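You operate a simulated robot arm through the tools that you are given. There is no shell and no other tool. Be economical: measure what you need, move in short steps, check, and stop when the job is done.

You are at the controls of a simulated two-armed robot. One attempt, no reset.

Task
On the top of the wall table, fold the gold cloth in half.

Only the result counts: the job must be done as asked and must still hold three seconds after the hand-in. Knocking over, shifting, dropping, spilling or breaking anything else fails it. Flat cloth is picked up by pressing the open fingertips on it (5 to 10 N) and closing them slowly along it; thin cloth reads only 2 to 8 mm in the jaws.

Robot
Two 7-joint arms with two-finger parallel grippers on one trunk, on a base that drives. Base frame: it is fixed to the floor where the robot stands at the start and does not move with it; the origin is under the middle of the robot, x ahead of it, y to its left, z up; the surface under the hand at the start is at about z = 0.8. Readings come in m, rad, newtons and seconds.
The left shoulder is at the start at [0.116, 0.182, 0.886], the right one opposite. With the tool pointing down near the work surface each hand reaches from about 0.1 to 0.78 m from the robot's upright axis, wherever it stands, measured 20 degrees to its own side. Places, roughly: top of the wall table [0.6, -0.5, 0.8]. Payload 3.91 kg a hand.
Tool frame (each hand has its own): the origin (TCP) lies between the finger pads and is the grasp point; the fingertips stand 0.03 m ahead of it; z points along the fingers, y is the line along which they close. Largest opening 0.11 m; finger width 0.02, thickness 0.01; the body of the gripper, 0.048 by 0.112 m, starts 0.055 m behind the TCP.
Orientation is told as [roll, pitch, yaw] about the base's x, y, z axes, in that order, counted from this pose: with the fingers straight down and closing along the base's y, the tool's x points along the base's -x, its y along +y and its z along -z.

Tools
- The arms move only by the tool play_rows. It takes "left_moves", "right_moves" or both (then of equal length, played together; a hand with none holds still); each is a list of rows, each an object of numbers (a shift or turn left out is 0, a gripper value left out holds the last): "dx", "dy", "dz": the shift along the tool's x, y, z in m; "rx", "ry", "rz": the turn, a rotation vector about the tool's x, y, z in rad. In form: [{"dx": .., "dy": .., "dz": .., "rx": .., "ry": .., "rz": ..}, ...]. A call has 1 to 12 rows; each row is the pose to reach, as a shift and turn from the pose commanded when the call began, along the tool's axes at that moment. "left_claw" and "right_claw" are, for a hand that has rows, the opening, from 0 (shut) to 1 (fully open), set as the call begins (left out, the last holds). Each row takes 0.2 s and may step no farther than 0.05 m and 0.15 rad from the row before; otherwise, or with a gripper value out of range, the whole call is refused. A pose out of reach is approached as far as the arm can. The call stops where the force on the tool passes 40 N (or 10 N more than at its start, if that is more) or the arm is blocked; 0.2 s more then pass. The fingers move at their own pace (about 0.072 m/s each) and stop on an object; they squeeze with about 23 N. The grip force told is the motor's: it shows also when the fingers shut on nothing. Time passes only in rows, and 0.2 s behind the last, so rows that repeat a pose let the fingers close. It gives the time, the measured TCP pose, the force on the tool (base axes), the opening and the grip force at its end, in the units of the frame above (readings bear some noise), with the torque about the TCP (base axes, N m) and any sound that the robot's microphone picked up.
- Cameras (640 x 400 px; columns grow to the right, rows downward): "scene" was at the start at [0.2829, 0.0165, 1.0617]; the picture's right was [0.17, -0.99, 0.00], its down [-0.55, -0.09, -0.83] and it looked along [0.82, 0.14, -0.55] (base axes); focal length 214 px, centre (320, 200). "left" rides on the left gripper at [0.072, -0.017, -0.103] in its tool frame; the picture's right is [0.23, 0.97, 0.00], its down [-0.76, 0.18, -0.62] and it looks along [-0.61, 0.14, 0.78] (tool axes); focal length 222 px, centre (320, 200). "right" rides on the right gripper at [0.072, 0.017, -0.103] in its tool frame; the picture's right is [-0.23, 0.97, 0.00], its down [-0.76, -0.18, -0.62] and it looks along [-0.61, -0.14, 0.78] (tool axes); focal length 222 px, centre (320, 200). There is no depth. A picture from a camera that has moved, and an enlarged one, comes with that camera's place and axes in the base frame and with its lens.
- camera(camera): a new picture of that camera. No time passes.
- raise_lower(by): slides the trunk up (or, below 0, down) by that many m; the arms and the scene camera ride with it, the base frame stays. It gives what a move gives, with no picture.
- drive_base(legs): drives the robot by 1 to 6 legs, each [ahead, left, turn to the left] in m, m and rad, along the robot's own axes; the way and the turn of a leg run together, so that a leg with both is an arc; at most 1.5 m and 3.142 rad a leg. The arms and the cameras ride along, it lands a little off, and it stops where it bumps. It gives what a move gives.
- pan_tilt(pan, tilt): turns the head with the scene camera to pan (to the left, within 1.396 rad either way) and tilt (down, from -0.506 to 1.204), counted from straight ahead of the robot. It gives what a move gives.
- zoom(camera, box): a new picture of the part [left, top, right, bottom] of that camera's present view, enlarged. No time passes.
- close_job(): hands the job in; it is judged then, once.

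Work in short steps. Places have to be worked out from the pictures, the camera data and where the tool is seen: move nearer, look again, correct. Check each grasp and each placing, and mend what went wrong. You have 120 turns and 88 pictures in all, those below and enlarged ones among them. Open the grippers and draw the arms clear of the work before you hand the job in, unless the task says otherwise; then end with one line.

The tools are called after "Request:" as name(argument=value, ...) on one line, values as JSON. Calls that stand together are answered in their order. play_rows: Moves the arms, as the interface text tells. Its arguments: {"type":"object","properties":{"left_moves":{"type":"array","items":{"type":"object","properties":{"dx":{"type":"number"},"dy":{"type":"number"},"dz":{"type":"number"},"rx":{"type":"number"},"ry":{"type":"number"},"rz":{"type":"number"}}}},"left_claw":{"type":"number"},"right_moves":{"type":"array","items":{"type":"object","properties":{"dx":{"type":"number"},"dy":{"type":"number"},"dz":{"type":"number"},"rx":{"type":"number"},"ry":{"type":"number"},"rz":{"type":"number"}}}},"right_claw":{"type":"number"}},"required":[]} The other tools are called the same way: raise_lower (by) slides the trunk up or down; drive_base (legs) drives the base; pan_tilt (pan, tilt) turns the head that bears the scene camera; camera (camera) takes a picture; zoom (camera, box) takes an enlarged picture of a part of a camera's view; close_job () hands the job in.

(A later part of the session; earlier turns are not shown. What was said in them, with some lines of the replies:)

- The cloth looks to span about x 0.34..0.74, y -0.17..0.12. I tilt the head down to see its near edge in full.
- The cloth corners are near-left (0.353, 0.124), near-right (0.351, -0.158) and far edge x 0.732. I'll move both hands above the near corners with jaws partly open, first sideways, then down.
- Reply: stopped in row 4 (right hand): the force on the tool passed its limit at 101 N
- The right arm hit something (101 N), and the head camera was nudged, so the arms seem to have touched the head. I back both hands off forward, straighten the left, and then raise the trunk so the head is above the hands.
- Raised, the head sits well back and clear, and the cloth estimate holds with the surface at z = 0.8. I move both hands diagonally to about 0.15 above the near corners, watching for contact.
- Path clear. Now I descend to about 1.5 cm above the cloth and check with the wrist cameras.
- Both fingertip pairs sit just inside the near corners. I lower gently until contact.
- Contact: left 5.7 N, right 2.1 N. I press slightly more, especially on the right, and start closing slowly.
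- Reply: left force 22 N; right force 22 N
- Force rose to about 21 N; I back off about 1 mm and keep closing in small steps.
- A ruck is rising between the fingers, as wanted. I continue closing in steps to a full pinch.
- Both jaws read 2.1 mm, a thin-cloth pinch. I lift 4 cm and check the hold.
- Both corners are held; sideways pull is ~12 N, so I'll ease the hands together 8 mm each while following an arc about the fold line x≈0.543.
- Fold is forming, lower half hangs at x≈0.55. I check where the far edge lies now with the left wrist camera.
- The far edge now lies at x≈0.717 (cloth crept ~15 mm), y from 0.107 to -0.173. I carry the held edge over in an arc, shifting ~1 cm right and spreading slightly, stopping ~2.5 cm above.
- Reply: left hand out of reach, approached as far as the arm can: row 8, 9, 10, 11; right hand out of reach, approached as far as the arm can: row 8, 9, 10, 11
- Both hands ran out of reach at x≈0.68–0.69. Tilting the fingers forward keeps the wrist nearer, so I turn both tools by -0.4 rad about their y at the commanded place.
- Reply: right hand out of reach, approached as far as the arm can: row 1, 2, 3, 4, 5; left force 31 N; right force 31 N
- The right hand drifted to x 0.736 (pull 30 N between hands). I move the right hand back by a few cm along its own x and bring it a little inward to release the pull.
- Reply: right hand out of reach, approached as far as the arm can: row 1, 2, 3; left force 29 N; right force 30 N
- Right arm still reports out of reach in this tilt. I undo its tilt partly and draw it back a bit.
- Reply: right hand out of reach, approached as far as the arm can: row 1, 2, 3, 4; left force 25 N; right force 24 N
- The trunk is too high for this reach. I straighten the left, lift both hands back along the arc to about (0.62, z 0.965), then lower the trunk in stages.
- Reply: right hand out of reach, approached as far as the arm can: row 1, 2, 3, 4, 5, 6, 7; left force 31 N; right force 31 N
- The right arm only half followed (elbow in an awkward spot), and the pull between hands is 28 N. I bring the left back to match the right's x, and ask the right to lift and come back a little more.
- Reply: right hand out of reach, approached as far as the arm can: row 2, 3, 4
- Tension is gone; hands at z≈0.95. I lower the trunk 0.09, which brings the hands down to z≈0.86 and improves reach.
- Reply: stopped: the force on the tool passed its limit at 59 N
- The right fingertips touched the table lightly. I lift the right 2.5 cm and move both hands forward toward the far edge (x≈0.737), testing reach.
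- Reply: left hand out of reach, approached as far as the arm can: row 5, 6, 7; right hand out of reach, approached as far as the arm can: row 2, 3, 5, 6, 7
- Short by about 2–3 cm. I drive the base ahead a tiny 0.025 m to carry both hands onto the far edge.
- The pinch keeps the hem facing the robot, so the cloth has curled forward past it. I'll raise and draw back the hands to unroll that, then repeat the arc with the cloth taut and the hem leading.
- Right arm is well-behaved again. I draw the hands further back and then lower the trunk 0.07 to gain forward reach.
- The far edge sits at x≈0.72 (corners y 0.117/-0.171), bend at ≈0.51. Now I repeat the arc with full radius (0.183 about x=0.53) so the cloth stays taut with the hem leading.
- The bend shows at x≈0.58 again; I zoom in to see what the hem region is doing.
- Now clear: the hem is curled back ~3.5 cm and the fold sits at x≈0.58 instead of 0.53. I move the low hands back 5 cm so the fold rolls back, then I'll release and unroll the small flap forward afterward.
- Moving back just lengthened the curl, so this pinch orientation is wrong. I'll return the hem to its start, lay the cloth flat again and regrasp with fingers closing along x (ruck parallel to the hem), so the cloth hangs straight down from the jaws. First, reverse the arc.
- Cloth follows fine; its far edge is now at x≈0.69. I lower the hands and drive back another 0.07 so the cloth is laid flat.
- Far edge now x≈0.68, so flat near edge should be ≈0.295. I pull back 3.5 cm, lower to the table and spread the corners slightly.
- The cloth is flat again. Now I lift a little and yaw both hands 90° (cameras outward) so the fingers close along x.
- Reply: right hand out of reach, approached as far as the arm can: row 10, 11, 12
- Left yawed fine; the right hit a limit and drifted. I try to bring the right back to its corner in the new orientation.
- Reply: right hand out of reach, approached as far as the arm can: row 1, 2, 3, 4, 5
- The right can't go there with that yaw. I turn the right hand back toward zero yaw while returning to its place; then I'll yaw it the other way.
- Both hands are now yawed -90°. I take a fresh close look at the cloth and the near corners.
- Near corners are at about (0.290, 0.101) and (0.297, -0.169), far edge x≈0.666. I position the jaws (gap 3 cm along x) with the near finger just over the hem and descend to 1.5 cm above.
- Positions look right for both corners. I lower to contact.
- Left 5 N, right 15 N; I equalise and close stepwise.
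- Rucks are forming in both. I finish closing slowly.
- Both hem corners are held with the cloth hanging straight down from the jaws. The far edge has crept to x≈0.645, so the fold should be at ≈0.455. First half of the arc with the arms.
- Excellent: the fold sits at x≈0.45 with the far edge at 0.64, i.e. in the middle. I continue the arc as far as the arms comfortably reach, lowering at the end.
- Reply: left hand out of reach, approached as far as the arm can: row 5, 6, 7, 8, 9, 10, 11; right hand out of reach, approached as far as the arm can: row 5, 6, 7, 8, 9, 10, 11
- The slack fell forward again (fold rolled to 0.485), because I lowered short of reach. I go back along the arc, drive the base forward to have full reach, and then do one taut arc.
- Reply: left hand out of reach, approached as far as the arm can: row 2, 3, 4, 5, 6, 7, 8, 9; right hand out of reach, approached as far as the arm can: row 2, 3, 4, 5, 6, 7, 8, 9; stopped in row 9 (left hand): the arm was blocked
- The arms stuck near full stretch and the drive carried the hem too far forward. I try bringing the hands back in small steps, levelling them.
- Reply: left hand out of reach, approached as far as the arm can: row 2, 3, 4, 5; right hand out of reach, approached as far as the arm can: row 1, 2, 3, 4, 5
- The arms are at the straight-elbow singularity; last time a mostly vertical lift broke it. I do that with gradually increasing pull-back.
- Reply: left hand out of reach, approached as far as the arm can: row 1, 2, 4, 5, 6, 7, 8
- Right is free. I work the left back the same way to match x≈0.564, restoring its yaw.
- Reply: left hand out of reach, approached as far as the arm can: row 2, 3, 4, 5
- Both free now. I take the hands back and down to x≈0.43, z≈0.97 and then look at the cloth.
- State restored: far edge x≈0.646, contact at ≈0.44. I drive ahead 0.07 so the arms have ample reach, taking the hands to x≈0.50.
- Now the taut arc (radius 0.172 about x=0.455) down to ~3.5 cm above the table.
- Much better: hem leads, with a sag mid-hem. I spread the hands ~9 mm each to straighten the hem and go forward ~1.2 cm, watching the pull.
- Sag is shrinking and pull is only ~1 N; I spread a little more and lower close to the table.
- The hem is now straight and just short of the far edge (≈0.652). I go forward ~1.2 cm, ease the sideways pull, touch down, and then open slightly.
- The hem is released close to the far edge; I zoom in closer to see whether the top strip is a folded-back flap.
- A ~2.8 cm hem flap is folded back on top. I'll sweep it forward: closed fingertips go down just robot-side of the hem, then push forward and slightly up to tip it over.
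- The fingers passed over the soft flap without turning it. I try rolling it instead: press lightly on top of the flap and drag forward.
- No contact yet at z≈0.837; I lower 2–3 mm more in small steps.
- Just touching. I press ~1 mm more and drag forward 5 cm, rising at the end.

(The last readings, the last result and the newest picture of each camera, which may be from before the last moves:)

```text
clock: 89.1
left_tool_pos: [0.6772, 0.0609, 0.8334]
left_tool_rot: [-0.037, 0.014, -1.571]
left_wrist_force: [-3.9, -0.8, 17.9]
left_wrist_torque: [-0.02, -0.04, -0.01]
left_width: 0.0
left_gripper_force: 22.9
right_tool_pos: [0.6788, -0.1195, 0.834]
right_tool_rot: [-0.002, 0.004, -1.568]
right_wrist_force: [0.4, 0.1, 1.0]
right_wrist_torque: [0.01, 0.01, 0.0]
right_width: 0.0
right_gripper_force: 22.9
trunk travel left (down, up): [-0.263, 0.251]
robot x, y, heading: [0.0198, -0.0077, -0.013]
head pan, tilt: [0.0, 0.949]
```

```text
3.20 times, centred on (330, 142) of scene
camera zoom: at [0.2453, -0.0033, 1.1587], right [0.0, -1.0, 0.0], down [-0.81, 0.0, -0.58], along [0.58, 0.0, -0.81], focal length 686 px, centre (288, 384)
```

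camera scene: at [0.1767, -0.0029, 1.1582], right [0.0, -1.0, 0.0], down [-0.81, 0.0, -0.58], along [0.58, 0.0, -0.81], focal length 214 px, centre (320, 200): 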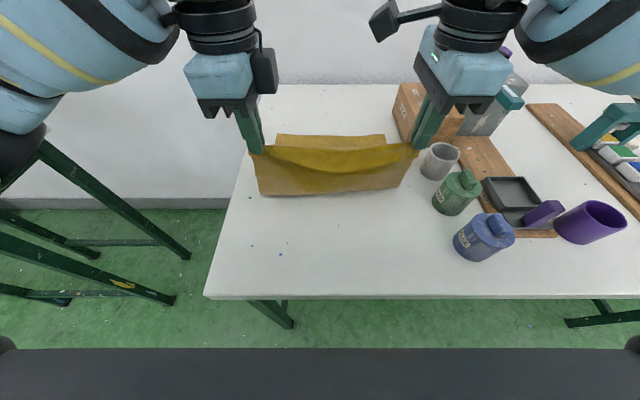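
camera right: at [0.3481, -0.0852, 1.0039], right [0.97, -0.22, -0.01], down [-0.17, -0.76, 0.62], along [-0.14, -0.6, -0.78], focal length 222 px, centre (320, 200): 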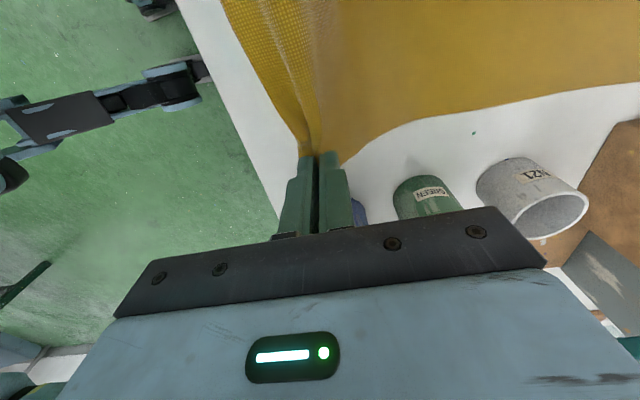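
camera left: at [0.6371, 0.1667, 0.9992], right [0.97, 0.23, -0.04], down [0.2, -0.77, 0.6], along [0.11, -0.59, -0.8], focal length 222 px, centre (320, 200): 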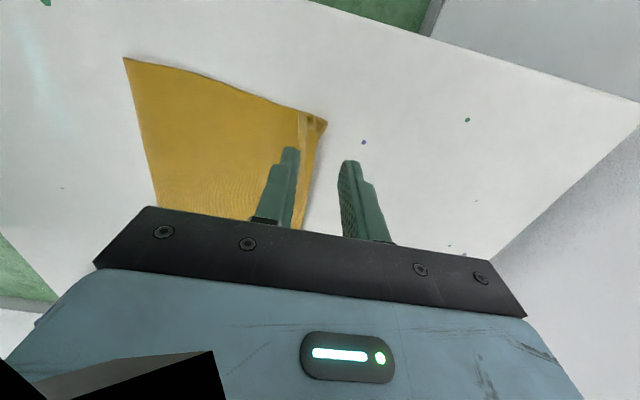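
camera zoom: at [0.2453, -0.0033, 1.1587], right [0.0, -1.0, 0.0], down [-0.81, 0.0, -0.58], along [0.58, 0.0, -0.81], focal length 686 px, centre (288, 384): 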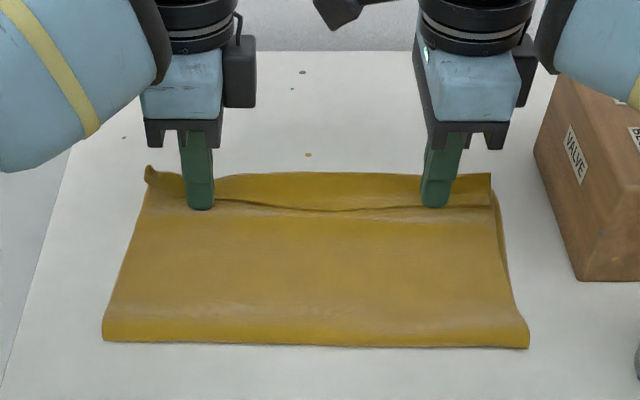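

The whole cloth slid forward; the left corner seems changed. I lift both hands and look closely.

Request:
play_rows(left_moves=[{"dz": -0.02}, {"dz": -0.05}, {"dz": -0.07, "dy": -0.02}, {"dz": -0.07, "dy": -0.02}], right_moves=[{"dz": -0.02}, {"dz": -0.05}, {"dz": -0.07, "dy": -0.02}, {"dz": -0.07, "dy": -0.02}])

Request:
zoom(camera="scene", box=[255, 100, 405, 194])

```text
clock: 90.1
left_tool_pos: [0.6619, 0.0607, 0.901]
left_tool_rot: [-0.043, 0.018, -1.573]
left_wrist_force: [-0.1, 0.2, 0.4]
left_wrist_torque: [0.03, 0.03, 0.0]
left_width: 0.0
left_gripper_force: 23.2
right_tool_pos: [0.6609, -0.1186, 0.902]
right_tool_rot: [-0.007, 0.003, -1.568]
right_wrist_force: [-0.6, -0.6, -0.3]
right_wrist_torque: [-0.04, -0.02, 0.0]
right_width: 0.0001
right_gripper_force: 23.0
trunk travel left (down, up): [-0.263, 0.251]
robot x, y, heading: [0.021, -0.0053, -0.006]
head pan, tilt: [0.0, 0.949]
```

```text
4.26 times, centred on (330, 147) of scene
camera zoom: at [0.2478, -0.0033, 1.158], right [0.0, -1.0, 0.0], down [-0.81, 0.0, -0.58], along [0.58, 0.0, -0.81], focal length 913 px, centre (277, 426)
```

zoom: 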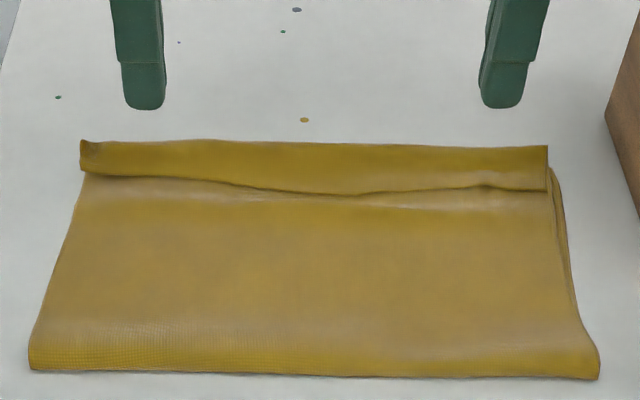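

The flap (hem at x≈0.68, front ≈0.71) remains. I'll pinch just the flap at both corners with a small gap across its hem, then lift it over forward. First position above.

Request:
play_rows(left_moves=[{"dy": 0.01, "dx": 0.012}, {"dy": 0.02, "dx": 0.024}, {"dy": 0.029, "dx": 0.034}, {"dy": 0.029, "dx": 0.034, "dz": 0.03}, {"dy": 0.029, "dx": 0.034, "dz": 0.055}, {"dy": 0.029, "dx": 0.034, "dz": 0.062}, {"dy": 0.029, "dx": 0.034, "dz": 0.062}], right_moves=[{"dy": 0.008, "dx": -0.01}, {"dy": 0.016, "dx": -0.02}, {"dy": 0.021, "dx": -0.031}, {"dy": 0.021, "dx": -0.031, "dz": 0.03}, {"dy": 0.021, "dx": -0.031, "dz": 0.055}, {"dy": 0.021, "dx": -0.031, "dz": 0.063}, {"dy": 0.021, "dx": -0.031, "dz": 0.063}], left_claw=0.2, right_claw=0.2)

Request:
camera(camera="left")

Request:
camera(camera="right")

```text
clock: 91.7
left_tool_pos: [0.6903, 0.0944, 0.8398]
left_tool_rot: [-0.041, 0.017, -1.571]
left_wrist_force: [-0.3, 0.3, 0.4]
left_wrist_torque: [-0.01, -0.01, 0.04]
left_width: 0.0218
left_gripper_force: 0.1
right_tool_pos: [0.6802, -0.1503, 0.8398]
right_tool_rot: [-0.006, 0.003, -1.568]
right_wrist_force: [0.7, -0.1, 0.5]
right_wrist_torque: [0.02, 0.01, 0.01]
right_width: 0.0221
right_gripper_force: 0.1
trunk travel left (down, up): [-0.263, 0.251]
robot x, y, heading: [0.0228, -0.0016, -0.002]
head pan, tilt: [0.0, 0.949]
```

```text
8 pictures are left
camera left: at [0.6768, 0.1664, 0.9449], right [0.97, 0.23, -0.04], down [0.2, -0.77, 0.6], along [0.11, -0.59, -0.8], focal length 222 px, centre (320, 200)
```

left: 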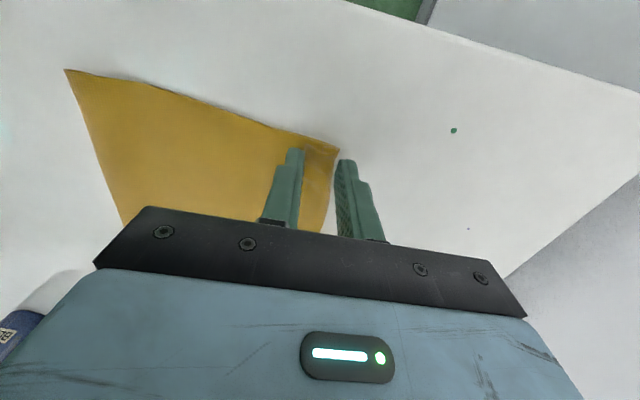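

```text
7 pictures are left
camera right: at [0.6986, -0.0777, 0.9423], right [0.97, -0.22, -0.01], down [-0.17, -0.76, 0.62], along [-0.14, -0.6, -0.78], focal length 222 px, centre (320, 200)
```

right: 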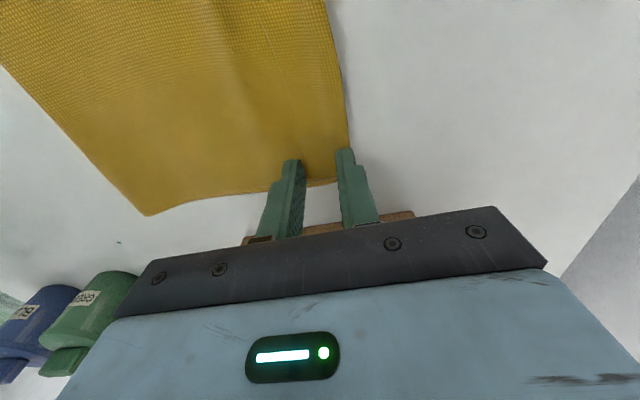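

The far fingers are at the very cloth edge, so pinching would gather all layers. Instead I'll pin the stack with the left hand and lightly drag the flap forward with the right one, so that only the flap rolls. First position both.

Request:
play_rows(left_moves=[{"dz": -0.02}, {"dz": -0.02, "dy": -0.03, "dx": -0.02}, {"dz": -0.02, "dy": -0.06, "dx": -0.04}, {"dz": -0.02, "dy": -0.09, "dx": -0.07}, {"dz": -0.01, "dy": -0.09, "dx": -0.07}, {"dz": 0.0, "dy": -0.09, "dx": -0.07}, {"dz": 0.006, "dy": -0.09, "dx": -0.07}, {"dz": 0.008, "dy": -0.09, "dx": -0.07}], right_moves=[{"dz": -0.02}, {"dz": -0.02, "dx": 0.01}, {"dz": -0.02, "dx": 0.02}, {"dz": -0.02, "dx": 0.02, "dy": 0.001}, {"dz": -0.01, "dx": 0.02, "dy": 0.001}, {"dz": 0.0, "dx": 0.02, "dy": 0.001}, {"dz": 0.003, "dx": 0.02, "dy": 0.001}, {"dz": 0.005, "dx": 0.02, "dy": 0.001}], left_claw=0, right_claw=0)

```text
clock: 93.5
left_tool_pos: [0.597, 0.0245, 0.836]
left_tool_rot: [-0.037, 0.015, -1.573]
left_wrist_force: [0.6, -1.4, 13.4]
left_wrist_torque: [-0.04, 0.03, -0.03]
left_width: 0.0033
left_gripper_force: 22.9
right_tool_pos: [0.6819, -0.1311, 0.8346]
right_tool_rot: [-0.004, 0.002, -1.568]
right_wrist_force: [0.3, 0.0, 0.1]
right_wrist_torque: [0.07, -0.01, -0.01]
right_width: 0.0002
right_gripper_force: 22.9
trunk travel left (down, up): [-0.263, 0.251]
robot x, y, heading: [0.0239, -0.0059, -0.001]
head pan, tilt: [0.0, 0.949]
```

The left jaws read 3.3 mm, so they may have caught the raised corner lip while closing. I look before doing anything else.

Request:
zoom(camera="scene", box=[240, 90, 420, 202])

```text
3.56 times, centred on (330, 146) of scene
camera zoom: at [0.2463, -0.0034, 1.1585], right [0.0, -1.0, 0.0], down [-0.81, 0.0, -0.58], along [0.58, 0.0, -0.81], focal length 763 px, centre (284, 392)
```

zoom: 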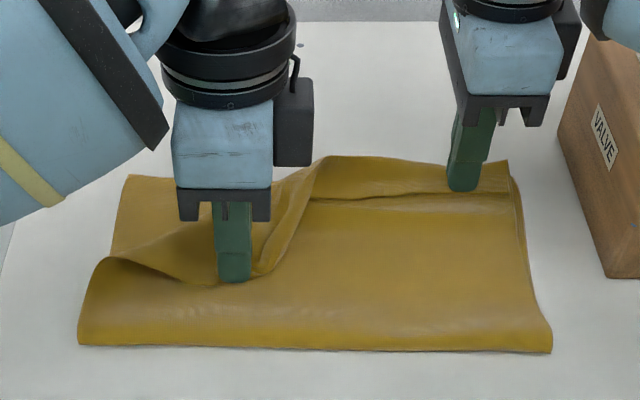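

The left jaws hold just the hem's left corner — a clean, small grip I can use. I lift it in a taut arc and lay it forward on the lower layer's far-left corner (≈0.694, 0.112), while the right hand lifts clear.

Request:
play_rows(left_moves=[{"dz": -0.04, "dx": 0.005}, {"dz": -0.08, "dx": 0.015}, {"dz": -0.12, "dx": 0.03, "dy": 0.003}, {"dz": -0.144, "dx": 0.04, "dy": 0.02}, {"dz": -0.135, "dx": 0.055, "dy": 0.043}, {"dz": -0.115, "dx": 0.065, "dy": 0.065}, {"dz": -0.09, "dx": 0.073, "dy": 0.083}, {"dz": -0.06, "dx": 0.079, "dy": 0.095}, {"dz": -0.03, "dx": 0.082, "dy": 0.103}, {"dz": -0.012, "dx": 0.083, "dy": 0.106}, {"dz": -0.012, "dx": 0.083, "dy": 0.106}], right_moves=[{"dz": -0.03}, {"dz": -0.06}, {"dz": -0.08}, {"dz": -0.08}, {"dz": -0.08}, {"dz": -0.08}, {"dz": -0.08}, {"dz": -0.08}, {"dz": -0.08}, {"dz": -0.08}, {"dz": -0.08}])

Request:
zoom(camera="scene", box=[240, 90, 420, 202])

```text
clock: 95.9
left_tool_pos: [0.7044, 0.1091, 0.8418]
left_tool_rot: [-0.04, 0.018, -1.57]
left_wrist_force: [-0.3, 0.0, -0.1]
left_wrist_torque: [-0.01, -0.02, 0.0]
left_width: 0.0032
left_gripper_force: 23.0
right_tool_pos: [0.683, -0.1307, 0.9136]
right_tool_rot: [-0.005, 0.004, -1.569]
right_wrist_force: [0.2, 0.0, 0.4]
right_wrist_torque: [-0.02, 0.02, -0.06]
right_width: 0.0002
right_gripper_force: 23.0
trunk travel left (down, up): [-0.263, 0.251]
robot x, y, heading: [0.0213, -0.002, -0.002]
head pan, tilt: [0.0, 0.949]
```

```text
3.56 times, centred on (330, 146) of scene
camera zoom: at [0.2472, -0.0032, 1.1582], right [0.0, -1.0, 0.0], down [-0.81, 0.0, -0.58], along [0.58, 0.0, -0.81], focal length 763 px, centre (284, 392)
```

zoom: 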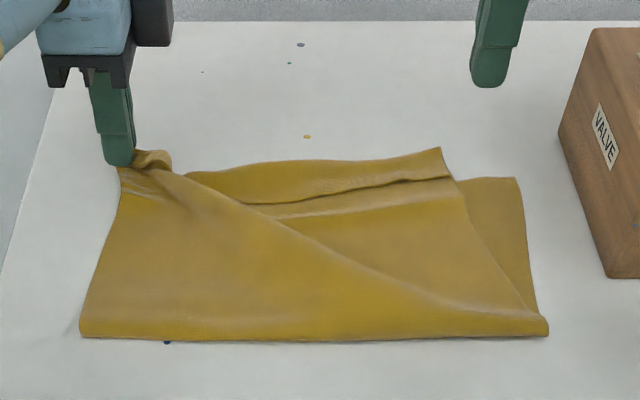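

The left corner now lies right on the lower corner, with a clean hem. The right part of the upper layer got dragged left: its hem corner is near (0.693, -0.122). I'll pinch it with the right jaws the same way, holding the left.

Request:
play_rows(right_moves=[{"dy": 0.008, "dx": 0.008}, {"dy": 0.015, "dx": 0.016}, {"dy": 0.015, "dx": 0.016, "dz": 0.03}, {"dy": 0.015, "dx": 0.016, "dz": 0.06}, {"dy": 0.015, "dx": 0.016, "dz": 0.076}, {"dy": 0.015, "dx": 0.016, "dz": 0.0795}, {"dy": 0.015, "dx": 0.016, "dz": 0.0795}], right_claw=0.3)

Request:
zoom(camera="right", box=[200, 40, 460, 202])

```text
clock: 97.5
left_tool_pos: [0.7036, 0.1092, 0.8421]
left_tool_rot: [-0.039, 0.018, -1.57]
left_wrist_force: [-0.1, -0.1, -0.4]
left_wrist_torque: [0.04, -0.02, 0.01]
left_width: 0.0033
left_gripper_force: 23.4
right_tool_pos: [0.6975, -0.1144, 0.8331]
right_tool_rot: [-0.005, 0.003, -1.569]
right_wrist_force: [-0.6, -0.2, 0.8]
right_wrist_torque: [0.02, -0.01, -0.03]
right_width: 0.0332
right_gripper_force: 0.0
trunk travel left (down, up): [-0.263, 0.251]
robot x, y, heading: [0.0181, -0.0053, -0.007]
head pan, tilt: [0.0, 0.949]
```

```text
2.46 times, centred on (330, 121) of right
camera zoom: at [0.7151, -0.0423, 0.9376], right [0.97, -0.22, -0.01], down [-0.17, -0.76, 0.62], along [-0.14, -0.6, -0.78], focal length 547 px, centre (295, 394)
```

zoom: 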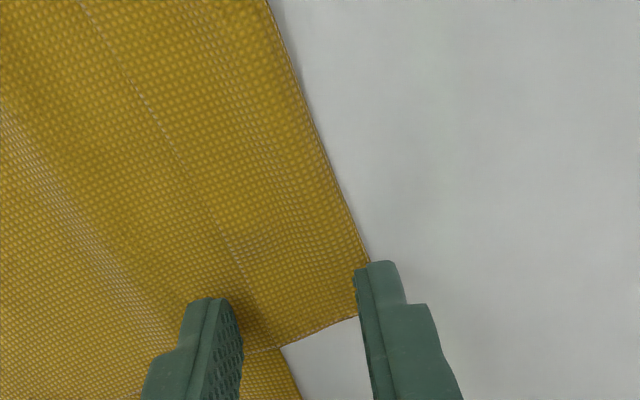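

The jaws straddle the whole strip. To catch only the hem ply as the left did, I narrow the gap to 2.2 cm around the hem (x≈0.688), grazing the surface, and close in steps.

Request:
play_rows(right_moves=[{"dz": -0.003}, {"dz": -0.003, "dy": -0.004}, {"dz": -0.001, "dy": -0.004}, {"dz": -0.001, "dy": -0.004}], right_claw=0.2)

Request:
play_rows(right_moves=[{"dz": 0}, {"dz": 0}], right_claw=0.1)

Request:
play_rows(right_moves=[{"dz": -0.001}, {"dz": -0.002}, {"dz": -0.003}], right_claw=0)

```text
clock: 98.5
left_tool_pos: [0.7045, 0.1088, 0.8426]
left_tool_rot: [-0.039, 0.017, -1.572]
left_wrist_force: [0.7, -0.1, -0.6]
left_wrist_torque: [0.0, -0.01, 0.02]
left_width: 0.0029
left_gripper_force: 22.9
right_tool_pos: [0.6936, -0.115, 0.8346]
right_tool_rot: [-0.007, 0.003, -1.569]
right_wrist_force: [-0.3, -0.4, -0.6]
right_wrist_torque: [0.01, -0.02, 0.01]
right_width: 0.0221
right_gripper_force: 0.1
trunk travel left (down, up): [-0.263, 0.251]
robot x, y, heading: [0.0207, -0.0072, -0.002]
head pan, tilt: [0.0, 0.949]
```

```text
clock: 99.1
left_tool_pos: [0.7041, 0.1102, 0.8425]
left_tool_rot: [-0.039, 0.018, -1.57]
left_wrist_force: [0.2, 0.1, -0.1]
left_wrist_torque: [0.0, -0.03, 0.01]
left_width: 0.0032
left_gripper_force: 22.5
right_tool_pos: [0.6947, -0.1153, 0.8356]
right_tool_rot: [-0.008, 0.004, -1.57]
right_wrist_force: [-0.1, -0.4, 0.1]
right_wrist_torque: [0.02, 0.03, 0.03]
right_width: 0.0111
right_gripper_force: 0.0
trunk travel left (down, up): [-0.263, 0.251]
robot x, y, heading: [0.0241, -0.0066, -0.004]
head pan, tilt: [0.0, 0.949]
```

```text
clock: 99.9
left_tool_pos: [0.7045, 0.1095, 0.8429]
left_tool_rot: [-0.041, 0.018, -1.571]
left_wrist_force: [-0.3, -0.4, 0.3]
left_wrist_torque: [0.03, 0.0, 0.01]
left_width: 0.0034
left_gripper_force: 23.5
right_tool_pos: [0.6933, -0.1148, 0.8382]
right_tool_rot: [-0.007, 0.003, -1.567]
right_wrist_force: [-0.9, -0.1, -1.0]
right_wrist_torque: [0.01, 0.03, -0.02]
right_width: 0.0
right_gripper_force: 23.2
trunk travel left (down, up): [-0.263, 0.251]
robot x, y, heading: [0.0184, -0.0041, -0.003]
head pan, tilt: [0.0, 0.949]
```

Nothing caught (0.0 mm). I reopen, press lightly this time (~2–3 mm lower), and close in steps.

Request:
play_rows(right_moves=[{"dz": -0.003}, {"dz": -0.003}, {"dz": 0.004}, {"dz": 0.0065}, {"dz": 0.0065}], right_claw=0.22)

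```text
clock: 101.1
left_tool_pos: [0.7042, 0.1103, 0.8424]
left_tool_rot: [-0.04, 0.017, -1.571]
left_wrist_force: [0.0, -0.3, -0.2]
left_wrist_torque: [-0.03, 0.0, -0.01]
left_width: 0.0033
left_gripper_force: 23.3
right_tool_pos: [0.6945, -0.1157, 0.8321]
right_tool_rot: [-0.006, 0.002, -1.568]
right_wrist_force: [0.8, -0.1, 4.0]
right_wrist_torque: [-0.02, -0.04, 0.0]
right_width: 0.0241
right_gripper_force: 0.1
trunk travel left (down, up): [-0.263, 0.251]
robot x, y, heading: [0.0193, -0.0068, -0.005]
head pan, tilt: [0.0, 0.949]
```

4 N of contact; good. I close in steps.

Request:
play_rows(right_moves=[{"dz": 0}, {"dz": 0}], right_claw=0.15)

Request:
play_rows(right_moves=[{"dz": 0}, {"dz": 0}], right_claw=0.08)

Request:
play_rows(right_moves=[{"dz": 0}, {"dz": 0}, {"dz": 0}], right_claw=0)

Request:
play_rows(right_moves=[{"dz": -0.015}, {"dz": -0.03}, {"dz": -0.03}])

Request:
zoom(camera="scene", box=[240, 90, 420, 202])

```text
clock: 101.7
left_tool_pos: [0.7031, 0.1093, 0.8426]
left_tool_rot: [-0.04, 0.018, -1.569]
left_wrist_force: [0.1, -0.7, -0.8]
left_wrist_torque: [-0.01, -0.03, 0.0]
left_width: 0.0031
left_gripper_force: 22.8
right_tool_pos: [0.6925, -0.1149, 0.832]
right_tool_rot: [-0.007, 0.004, -1.57]
right_wrist_force: [0.4, 0.2, 4.5]
right_wrist_torque: [-0.01, 0.0, 0.04]
right_width: 0.0161
right_gripper_force: 0.1
trunk travel left (down, up): [-0.263, 0.251]
robot x, y, heading: [0.0196, -0.008, -0.004]
head pan, tilt: [0.0, 0.949]
```

```text
clock: 102.3
left_tool_pos: [0.7041, 0.1092, 0.8433]
left_tool_rot: [-0.04, 0.019, -1.571]
left_wrist_force: [0.3, 0.6, -1.0]
left_wrist_torque: [-0.03, -0.01, 0.0]
left_width: 0.0035
left_gripper_force: 23.3
right_tool_pos: [0.6933, -0.1126, 0.8328]
right_tool_rot: [-0.006, 0.004, -1.57]
right_wrist_force: [0.2, 0.6, 6.5]
right_wrist_torque: [-0.05, -0.04, 0.04]
right_width: 0.0082
right_gripper_force: 0.1
trunk travel left (down, up): [-0.263, 0.251]
robot x, y, heading: [0.0217, -0.0035, -0.003]
head pan, tilt: [0.0, 0.949]
```

```text
clock: 103.1
left_tool_pos: [0.7042, 0.1095, 0.8431]
left_tool_rot: [-0.039, 0.017, -1.571]
left_wrist_force: [-0.6, 0.6, 0.6]
left_wrist_torque: [0.02, -0.04, -0.02]
left_width: 0.0035
left_gripper_force: 23.3
right_tool_pos: [0.6934, -0.1149, 0.8325]
right_tool_rot: [-0.005, 0.003, -1.57]
right_wrist_force: [1.2, 0.3, 5.8]
right_wrist_torque: [-0.02, -0.01, 0.01]
right_width: 0.0023
right_gripper_force: 22.8
trunk travel left (down, up): [-0.263, 0.251]
robot x, y, heading: [0.0179, -0.0065, -0.006]
head pan, tilt: [0.0, 0.949]
```

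```text
clock: 103.9
left_tool_pos: [0.7042, 0.1087, 0.8424]
left_tool_rot: [-0.04, 0.017, -1.571]
left_wrist_force: [-0.8, 0.1, 0.5]
left_wrist_torque: [-0.02, -0.02, 0.04]
left_width: 0.0033
left_gripper_force: 23.1
right_tool_pos: [0.6943, -0.1145, 0.8623]
right_tool_rot: [-0.007, 0.003, -1.568]
right_wrist_force: [0.8, -0.5, 0.0]
right_wrist_torque: [0.01, 0.01, 0.01]
right_width: 0.0025
right_gripper_force: 23.1
trunk travel left (down, up): [-0.263, 0.251]
robot x, y, heading: [0.016, -0.0048, -0.0]
head pan, tilt: [0.0, 0.949]
```

```text
3.56 times, centred on (330, 146) of scene
camera zoom: at [0.2474, -0.0032, 1.1581], right [0.0, -1.0, 0.0], down [-0.81, 0.0, -0.58], along [0.58, 0.0, -0.81], focal length 763 px, centre (284, 392)
```

zoom: 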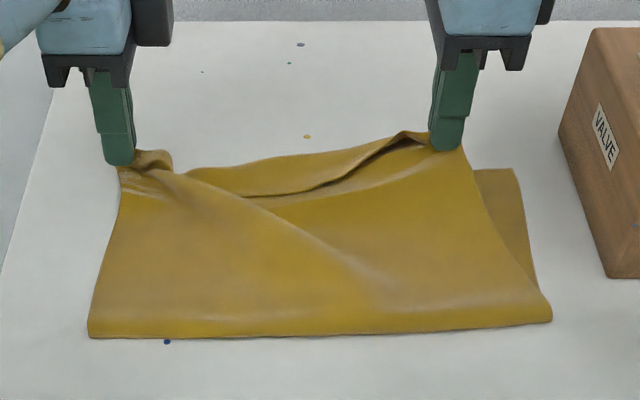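

Both jaws now hold just the hem. I redo the lift with both: up and back to x≈0.555, z≈0.975, spreading the right hand outward to straighten the hem.

Request:
play_rows(left_moves=[{"dz": -0.03}, {"dz": -0.06, "dy": -0.005}, {"dz": -0.09, "dy": -0.02}, {"dz": -0.11, "dy": -0.04}, {"dz": -0.125, "dy": -0.065}, {"dz": -0.133, "dy": -0.09}, {"dz": -0.133, "dy": -0.12}, {"dz": -0.133, "dy": -0.149, "dx": -0.003}, {"dz": -0.133, "dy": -0.149, "dx": -0.005}], right_moves=[{"dz": -0.02, "dx": -0.004}, {"dz": -0.045, "dx": -0.009, "dy": -0.005}, {"dz": -0.07, "dx": -0.014, "dy": -0.015}, {"dz": -0.09, "dx": -0.019, "dy": -0.035}, {"dz": -0.105, "dx": -0.024, "dy": -0.058}, {"dz": -0.113, "dx": -0.029, "dy": -0.083}, {"dz": -0.113, "dx": -0.033, "dy": -0.112}, {"dz": -0.113, "dx": -0.035, "dy": -0.139}, {"dz": -0.113, "dx": -0.035, "dy": -0.139}])

```text
clock: 105.9
left_tool_pos: [0.5614, 0.1014, 0.9807]
left_tool_rot: [-0.041, 0.017, -1.57]
left_wrist_force: [0.0, 0.2, 0.6]
left_wrist_torque: [0.0, -0.01, 0.0]
left_width: 0.0033
left_gripper_force: 23.3
right_tool_pos: [0.5544, -0.1507, 0.9763]
right_tool_rot: [-0.007, 0.004, -1.571]
right_wrist_force: [0.0, 0.5, -0.3]
right_wrist_torque: [0.03, -0.02, 0.01]
right_width: 0.0024
right_gripper_force: 23.0
trunk travel left (down, up): [-0.263, 0.251]
robot x, y, heading: [0.019, -0.0049, -0.007]
head pan, tilt: [0.0, 0.949]
```

Good, both moved freely and hold. One picture to locate the lower layer.

Request:
zoom(camera="scene", box=[220, 90, 430, 221])

```text
3.05 times, centred on (325, 156) of scene
camera zoom: at [0.2477, -0.0032, 1.1581], right [0.0, -1.0, 0.0], down [-0.81, 0.0, -0.58], along [0.58, 0.0, -0.81], focal length 654 px, centre (305, 336)
```

zoom: 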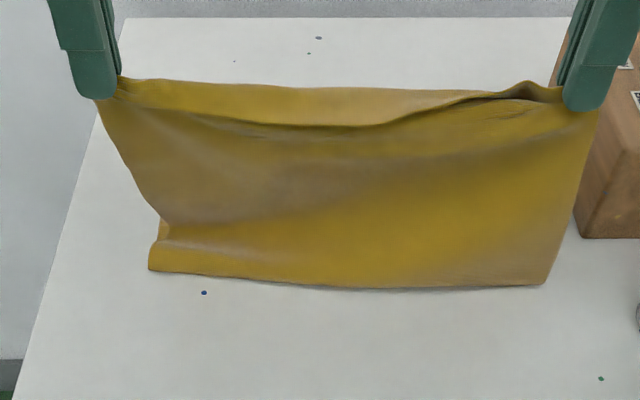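

The fold rolled to x≈0.555, so I go further back (x≈0.49) to lay the lower layer out before the final taut arc.

Request:
play_rows(left_moves=[{"dy": -0.02}, {"dy": -0.04, "dz": -0.003}, {"dy": -0.06, "dz": -0.005}, {"dy": -0.071, "dz": -0.005}, {"dy": -0.071, "dz": -0.005}], right_moves=[{"dy": -0.02}, {"dy": -0.04, "dz": -0.005}, {"dy": -0.055, "dz": -0.009}, {"dy": -0.065, "dz": -0.009}, {"dy": -0.065, "dz": -0.009}])

Request:
play_rows(left_moves=[{"dy": 0.007, "dz": -0.015}, {"dy": 0.025, "dz": -0.025}, {"dy": 0.047, "dz": -0.023}, {"dy": 0.069, "dz": -0.018}, {"dy": 0.091, "dz": -0.011}, {"dy": 0.112, "dz": 0.0}, {"dy": 0.138, "dz": 0.018}, {"dy": 0.16, "dz": 0.04}, {"dy": 0.178, "dz": 0.066}, {"dy": 0.191, "dz": 0.094}, {"dy": 0.2, "dz": 0.119}, {"dy": 0.204, "dz": 0.125}], right_moves=[{"dy": 0.007, "dz": -0.015}, {"dy": 0.025, "dz": -0.025}, {"dy": 0.047, "dz": -0.023}, {"dy": 0.069, "dz": -0.018}, {"dy": 0.091, "dz": -0.011}, {"dy": 0.112, "dz": 0.0}, {"dy": 0.138, "dz": 0.018}, {"dy": 0.16, "dz": 0.04}, {"dy": 0.178, "dz": 0.066}, {"dy": 0.191, "dz": 0.094}, {"dy": 0.2, "dz": 0.119}, {"dy": 0.204, "dz": 0.125}])

Request:
play_rows(left_moves=[{"dx": 0.002}, {"dx": 0.004}, {"dx": 0.004}], right_moves=[{"dx": -0.004}, {"dx": -0.009}, {"dx": -0.009}])

```text
clock: 107.1
left_tool_pos: [0.4883, 0.1024, 0.9887]
left_tool_rot: [-0.041, 0.017, -1.571]
left_wrist_force: [-0.5, -0.7, -0.2]
left_wrist_torque: [-0.01, -0.03, 0.0]
left_width: 0.0031
left_gripper_force: 23.3
right_tool_pos: [0.4906, -0.1499, 0.9856]
right_tool_rot: [-0.004, 0.003, -1.569]
right_wrist_force: [-0.3, 0.6, 0.6]
right_wrist_torque: [0.01, 0.02, 0.03]
right_width: 0.0022
right_gripper_force: 22.3
trunk travel left (down, up): [-0.263, 0.251]
robot x, y, heading: [0.018, -0.0046, -0.007]
head pan, tilt: [0.0, 0.949]
```

```text
clock: 109.7
left_tool_pos: [0.6884, 0.1033, 0.8559]
left_tool_rot: [-0.039, 0.018, -1.572]
left_wrist_force: [0.2, -0.8, -0.7]
left_wrist_torque: [0.0, -0.01, 0.01]
left_width: 0.003
left_gripper_force: 23.1
right_tool_pos: [0.6934, -0.15, 0.8585]
right_tool_rot: [-0.006, 0.004, -1.568]
right_wrist_force: [-0.3, 0.3, 0.1]
right_wrist_torque: [0.0, 0.04, -0.02]
right_width: 0.0023
right_gripper_force: 23.1
trunk travel left (down, up): [-0.263, 0.251]
robot x, y, heading: [0.0202, -0.0019, -0.009]
head pan, tilt: [0.0, 0.949]
```

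```text
clock: 110.5
left_tool_pos: [0.6891, 0.107, 0.8562]
left_tool_rot: [-0.042, 0.016, -1.572]
left_wrist_force: [-0.3, -3.5, 0.4]
left_wrist_torque: [-0.16, -0.02, -0.01]
left_width: 0.0031
left_gripper_force: 22.6
right_tool_pos: [0.6936, -0.1585, 0.8577]
right_tool_rot: [-0.006, 0.006, -1.566]
right_wrist_force: [0.6, 4.4, -0.4]
right_wrist_torque: [0.11, 0.01, 0.02]
right_width: 0.0023
right_gripper_force: 22.8
trunk travel left (down, up): [-0.263, 0.251]
robot x, y, heading: [0.0236, -0.0075, -0.002]
head pan, tilt: [0.0, 0.949]
```

Hem is now straight with ~4 N pull, just above the far edge. I check once before touchdown.

Request:
zoom(camera="scene", box=[240, 90, 420, 202])

```text
3.56 times, centred on (330, 146) of scene
camera zoom: at [0.2473, -0.0031, 1.1582], right [0.0, -1.0, 0.0], down [-0.81, 0.0, -0.58], along [0.58, 0.0, -0.81], focal length 763 px, centre (284, 392)
```

zoom: 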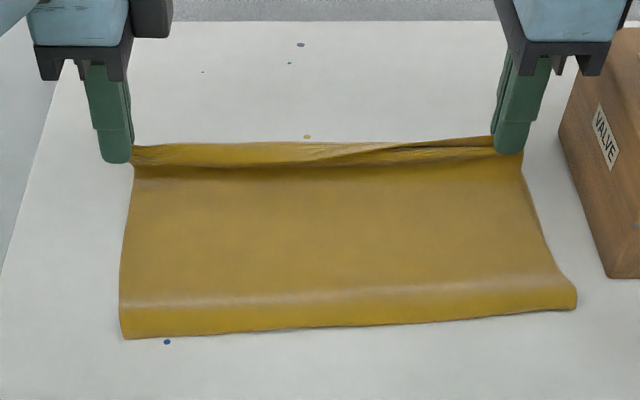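

The layers look tidy. I go forward ~1.2 cm, lower to touch, open slightly, and lift clear.

Request:
play_rows(left_moves=[{"dy": 0.006, "dz": 0.006}, {"dy": 0.012, "dz": 0.012}, {"dy": 0.013, "dz": 0.018}, {"dy": 0.013, "dz": 0.021}, {"dy": 0.013, "dz": 0.021}], right_moves=[{"dy": 0.006, "dz": 0.006}, {"dy": 0.011, "dz": 0.012}, {"dy": 0.011, "dz": 0.018}, {"dy": 0.011, "dz": 0.023}, {"dy": 0.011, "dz": 0.023}])

Request:
play_rows(left_moves=[{"dz": 0}, {"dz": 0}], right_moves=[{"dz": 0}, {"dz": 0}], left_claw=0.12, right_claw=0.12)

Request:
play_rows(left_moves=[{"dz": -0.005}, {"dz": -0.015}, {"dz": -0.03}, {"dz": -0.06}, {"dz": -0.1}, {"dz": -0.1}], right_moves=[{"dz": -0.005}, {"dz": -0.015}, {"dz": -0.03}, {"dz": -0.06}, {"dz": -0.1}, {"dz": -0.1}], left_claw=0.25, right_claw=0.25)

Request:
zoom(camera="scene", box=[250, 100, 410, 200])

```text
clock: 111.7
left_tool_pos: [0.7012, 0.1075, 0.8353]
left_tool_rot: [-0.039, 0.016, -1.57]
left_wrist_force: [1.5, -3.0, 6.4]
left_wrist_torque: [-0.14, -0.04, -0.01]
left_width: 0.0032
left_gripper_force: 23.2
right_tool_pos: [0.7049, -0.1584, 0.8374]
right_tool_rot: [-0.006, 0.004, -1.565]
right_wrist_force: [0.3, 4.4, 1.6]
right_wrist_torque: [0.12, 0.01, -0.02]
right_width: 0.0025
right_gripper_force: 22.9
trunk travel left (down, up): [-0.263, 0.251]
robot x, y, heading: [0.0199, -0.0042, -0.008]
head pan, tilt: [0.0, 0.949]
```

```text
clock: 112.3
left_tool_pos: [0.7011, 0.1079, 0.834]
left_tool_rot: [-0.041, 0.018, -1.57]
left_wrist_force: [-0.1, 0.4, 0.4]
left_wrist_torque: [0.01, 0.01, -0.02]
left_width: 0.0132
left_gripper_force: 0.1
right_tool_pos: [0.7048, -0.159, 0.8352]
right_tool_rot: [-0.008, 0.002, -1.568]
right_wrist_force: [0.2, 0.2, 0.2]
right_wrist_torque: [-0.02, -0.01, 0.01]
right_width: 0.0133
right_gripper_force: 0.1
trunk travel left (down, up): [-0.263, 0.251]
robot x, y, heading: [0.0193, -0.0031, -0.005]
head pan, tilt: [0.0, 0.949]
```

```text
clock: 113.7
left_tool_pos: [0.7056, 0.1047, 0.9348]
left_tool_rot: [-0.041, 0.017, -1.571]
left_wrist_force: [0.9, 0.1, 0.7]
left_wrist_torque: [-0.02, -0.02, -0.01]
left_width: 0.0277
left_gripper_force: 0.0
right_tool_pos: [0.7071, -0.1584, 0.936]
right_tool_rot: [-0.006, 0.004, -1.568]
right_wrist_force: [0.3, -0.2, -0.4]
right_wrist_torque: [0.0, 0.01, 0.0]
right_width: 0.0276
right_gripper_force: 0.0
trunk travel left (down, up): [-0.263, 0.251]
robot x, y, heading: [0.0199, -0.0059, -0.003]
head pan, tilt: [0.0, 0.949]
```

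```text
4.00 times, centred on (330, 150) of scene
camera zoom: at [0.248, -0.0031, 1.158], right [0.0, -1.0, 0.0], down [-0.81, 0.0, -0.58], along [0.58, 0.0, -0.81], focal length 858 px, centre (280, 400)
```

zoom: 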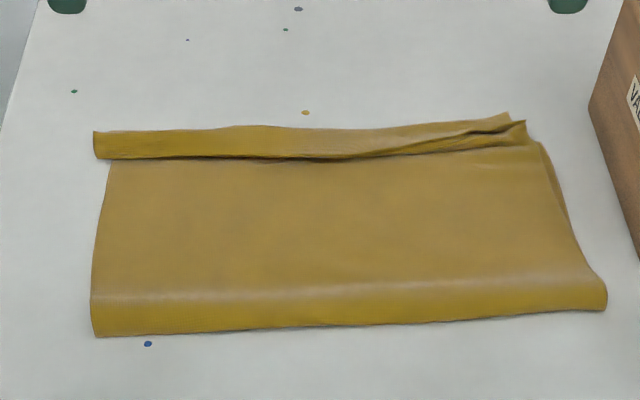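

The cloth lies folded, hem on the far edge within a few cm, edges aligned. I open the grippers, raise and back the arms away from the work.

Request:
play_rows(left_moves=[{"dz": -0.02}, {"dz": -0.04}, {"dz": -0.04}], right_moves=[{"dz": -0.02}, {"dz": -0.04}, {"dz": -0.04}], left_claw=0.6, right_claw=0.6)

Request:
raise_lower(by=0.1)

Request:
drive_base(legs=[[-0.25, 0, 0]])

```text
clock: 114.5
left_tool_pos: [0.7075, 0.105, 0.9743]
left_tool_rot: [-0.04, 0.02, -1.572]
left_wrist_force: [0.4, -0.3, 0.0]
left_wrist_torque: [0.0, 0.01, 0.04]
left_width: 0.0659
left_gripper_force: 0.1
left hand out of reach, approached as far as the arm can: row 2
right_tool_pos: [0.7053, -0.1595, 0.9748]
right_tool_rot: [-0.008, 0.003, -1.569]
right_wrist_force: [0.5, -0.5, 0.1]
right_wrist_torque: [0.01, -0.01, 0.02]
right_width: 0.0659
right_gripper_force: 0.1
trunk travel left (down, up): [-0.263, 0.251]
robot x, y, heading: [0.0225, -0.0037, -0.001]
head pan, tilt: [0.0, 0.949]
```

```text
clock: 115.9
left_tool_pos: [0.6908, 0.1061, 1.1268]
left_tool_rot: [0.058, 0.018, -1.568]
left_wrist_force: [0.7, 0.5, 0.6]
left_wrist_torque: [-0.02, 0.03, 0.02]
left_width: 0.0656
left_gripper_force: 0.0
right_tool_pos: [0.7036, -0.1594, 1.0813]
right_tool_rot: [0.007, 0.003, -1.567]
right_wrist_force: [0.0, -0.7, -0.7]
right_wrist_torque: [-0.02, -0.01, -0.04]
right_width: 0.0659
right_gripper_force: 0.0
trunk travel left (down, up): [-0.363, 0.151]
robot x, y, heading: [0.0209, -0.0087, -0.001]
head pan, tilt: [0.0, 0.949]
```

```text
clock: 117.7
left_tool_pos: [0.4416, 0.1069, 1.1293]
left_tool_rot: [0.059, 0.017, -1.567]
left_wrist_force: [-0.1, -1.1, 0.0]
left_wrist_torque: [0.02, 0.01, 0.0]
left_width: 0.0662
left_gripper_force: 0.0
right_tool_pos: [0.4559, -0.1592, 1.0826]
right_tool_rot: [0.007, 0.004, -1.569]
right_wrist_force: [0.5, -0.1, -0.1]
right_wrist_torque: [-0.01, -0.01, 0.01]
right_width: 0.0659
right_gripper_force: 0.1
trunk travel left (down, up): [-0.363, 0.151]
robot x, y, heading: [-0.229, -0.001, -0.004]
head pan, tilt: [0.0, 0.949]
```

The arms are well above and clear of the cloth, with the grippers open, so I hand the job in.

Request:
close_job()

```text
The job is handed in.
```

I folded the gold cloth in half on the wall table, near edge over far edge, but it isn't perfectly neat: a strip of about 2 cm along the top hem is turned back, so the edges are up to about 3 cm out of line. The fold line is also slightly skewed, by about 2 cm from left to right. I saw nothing else knocked or shifted, and both grippers are open and clear of the cloth.
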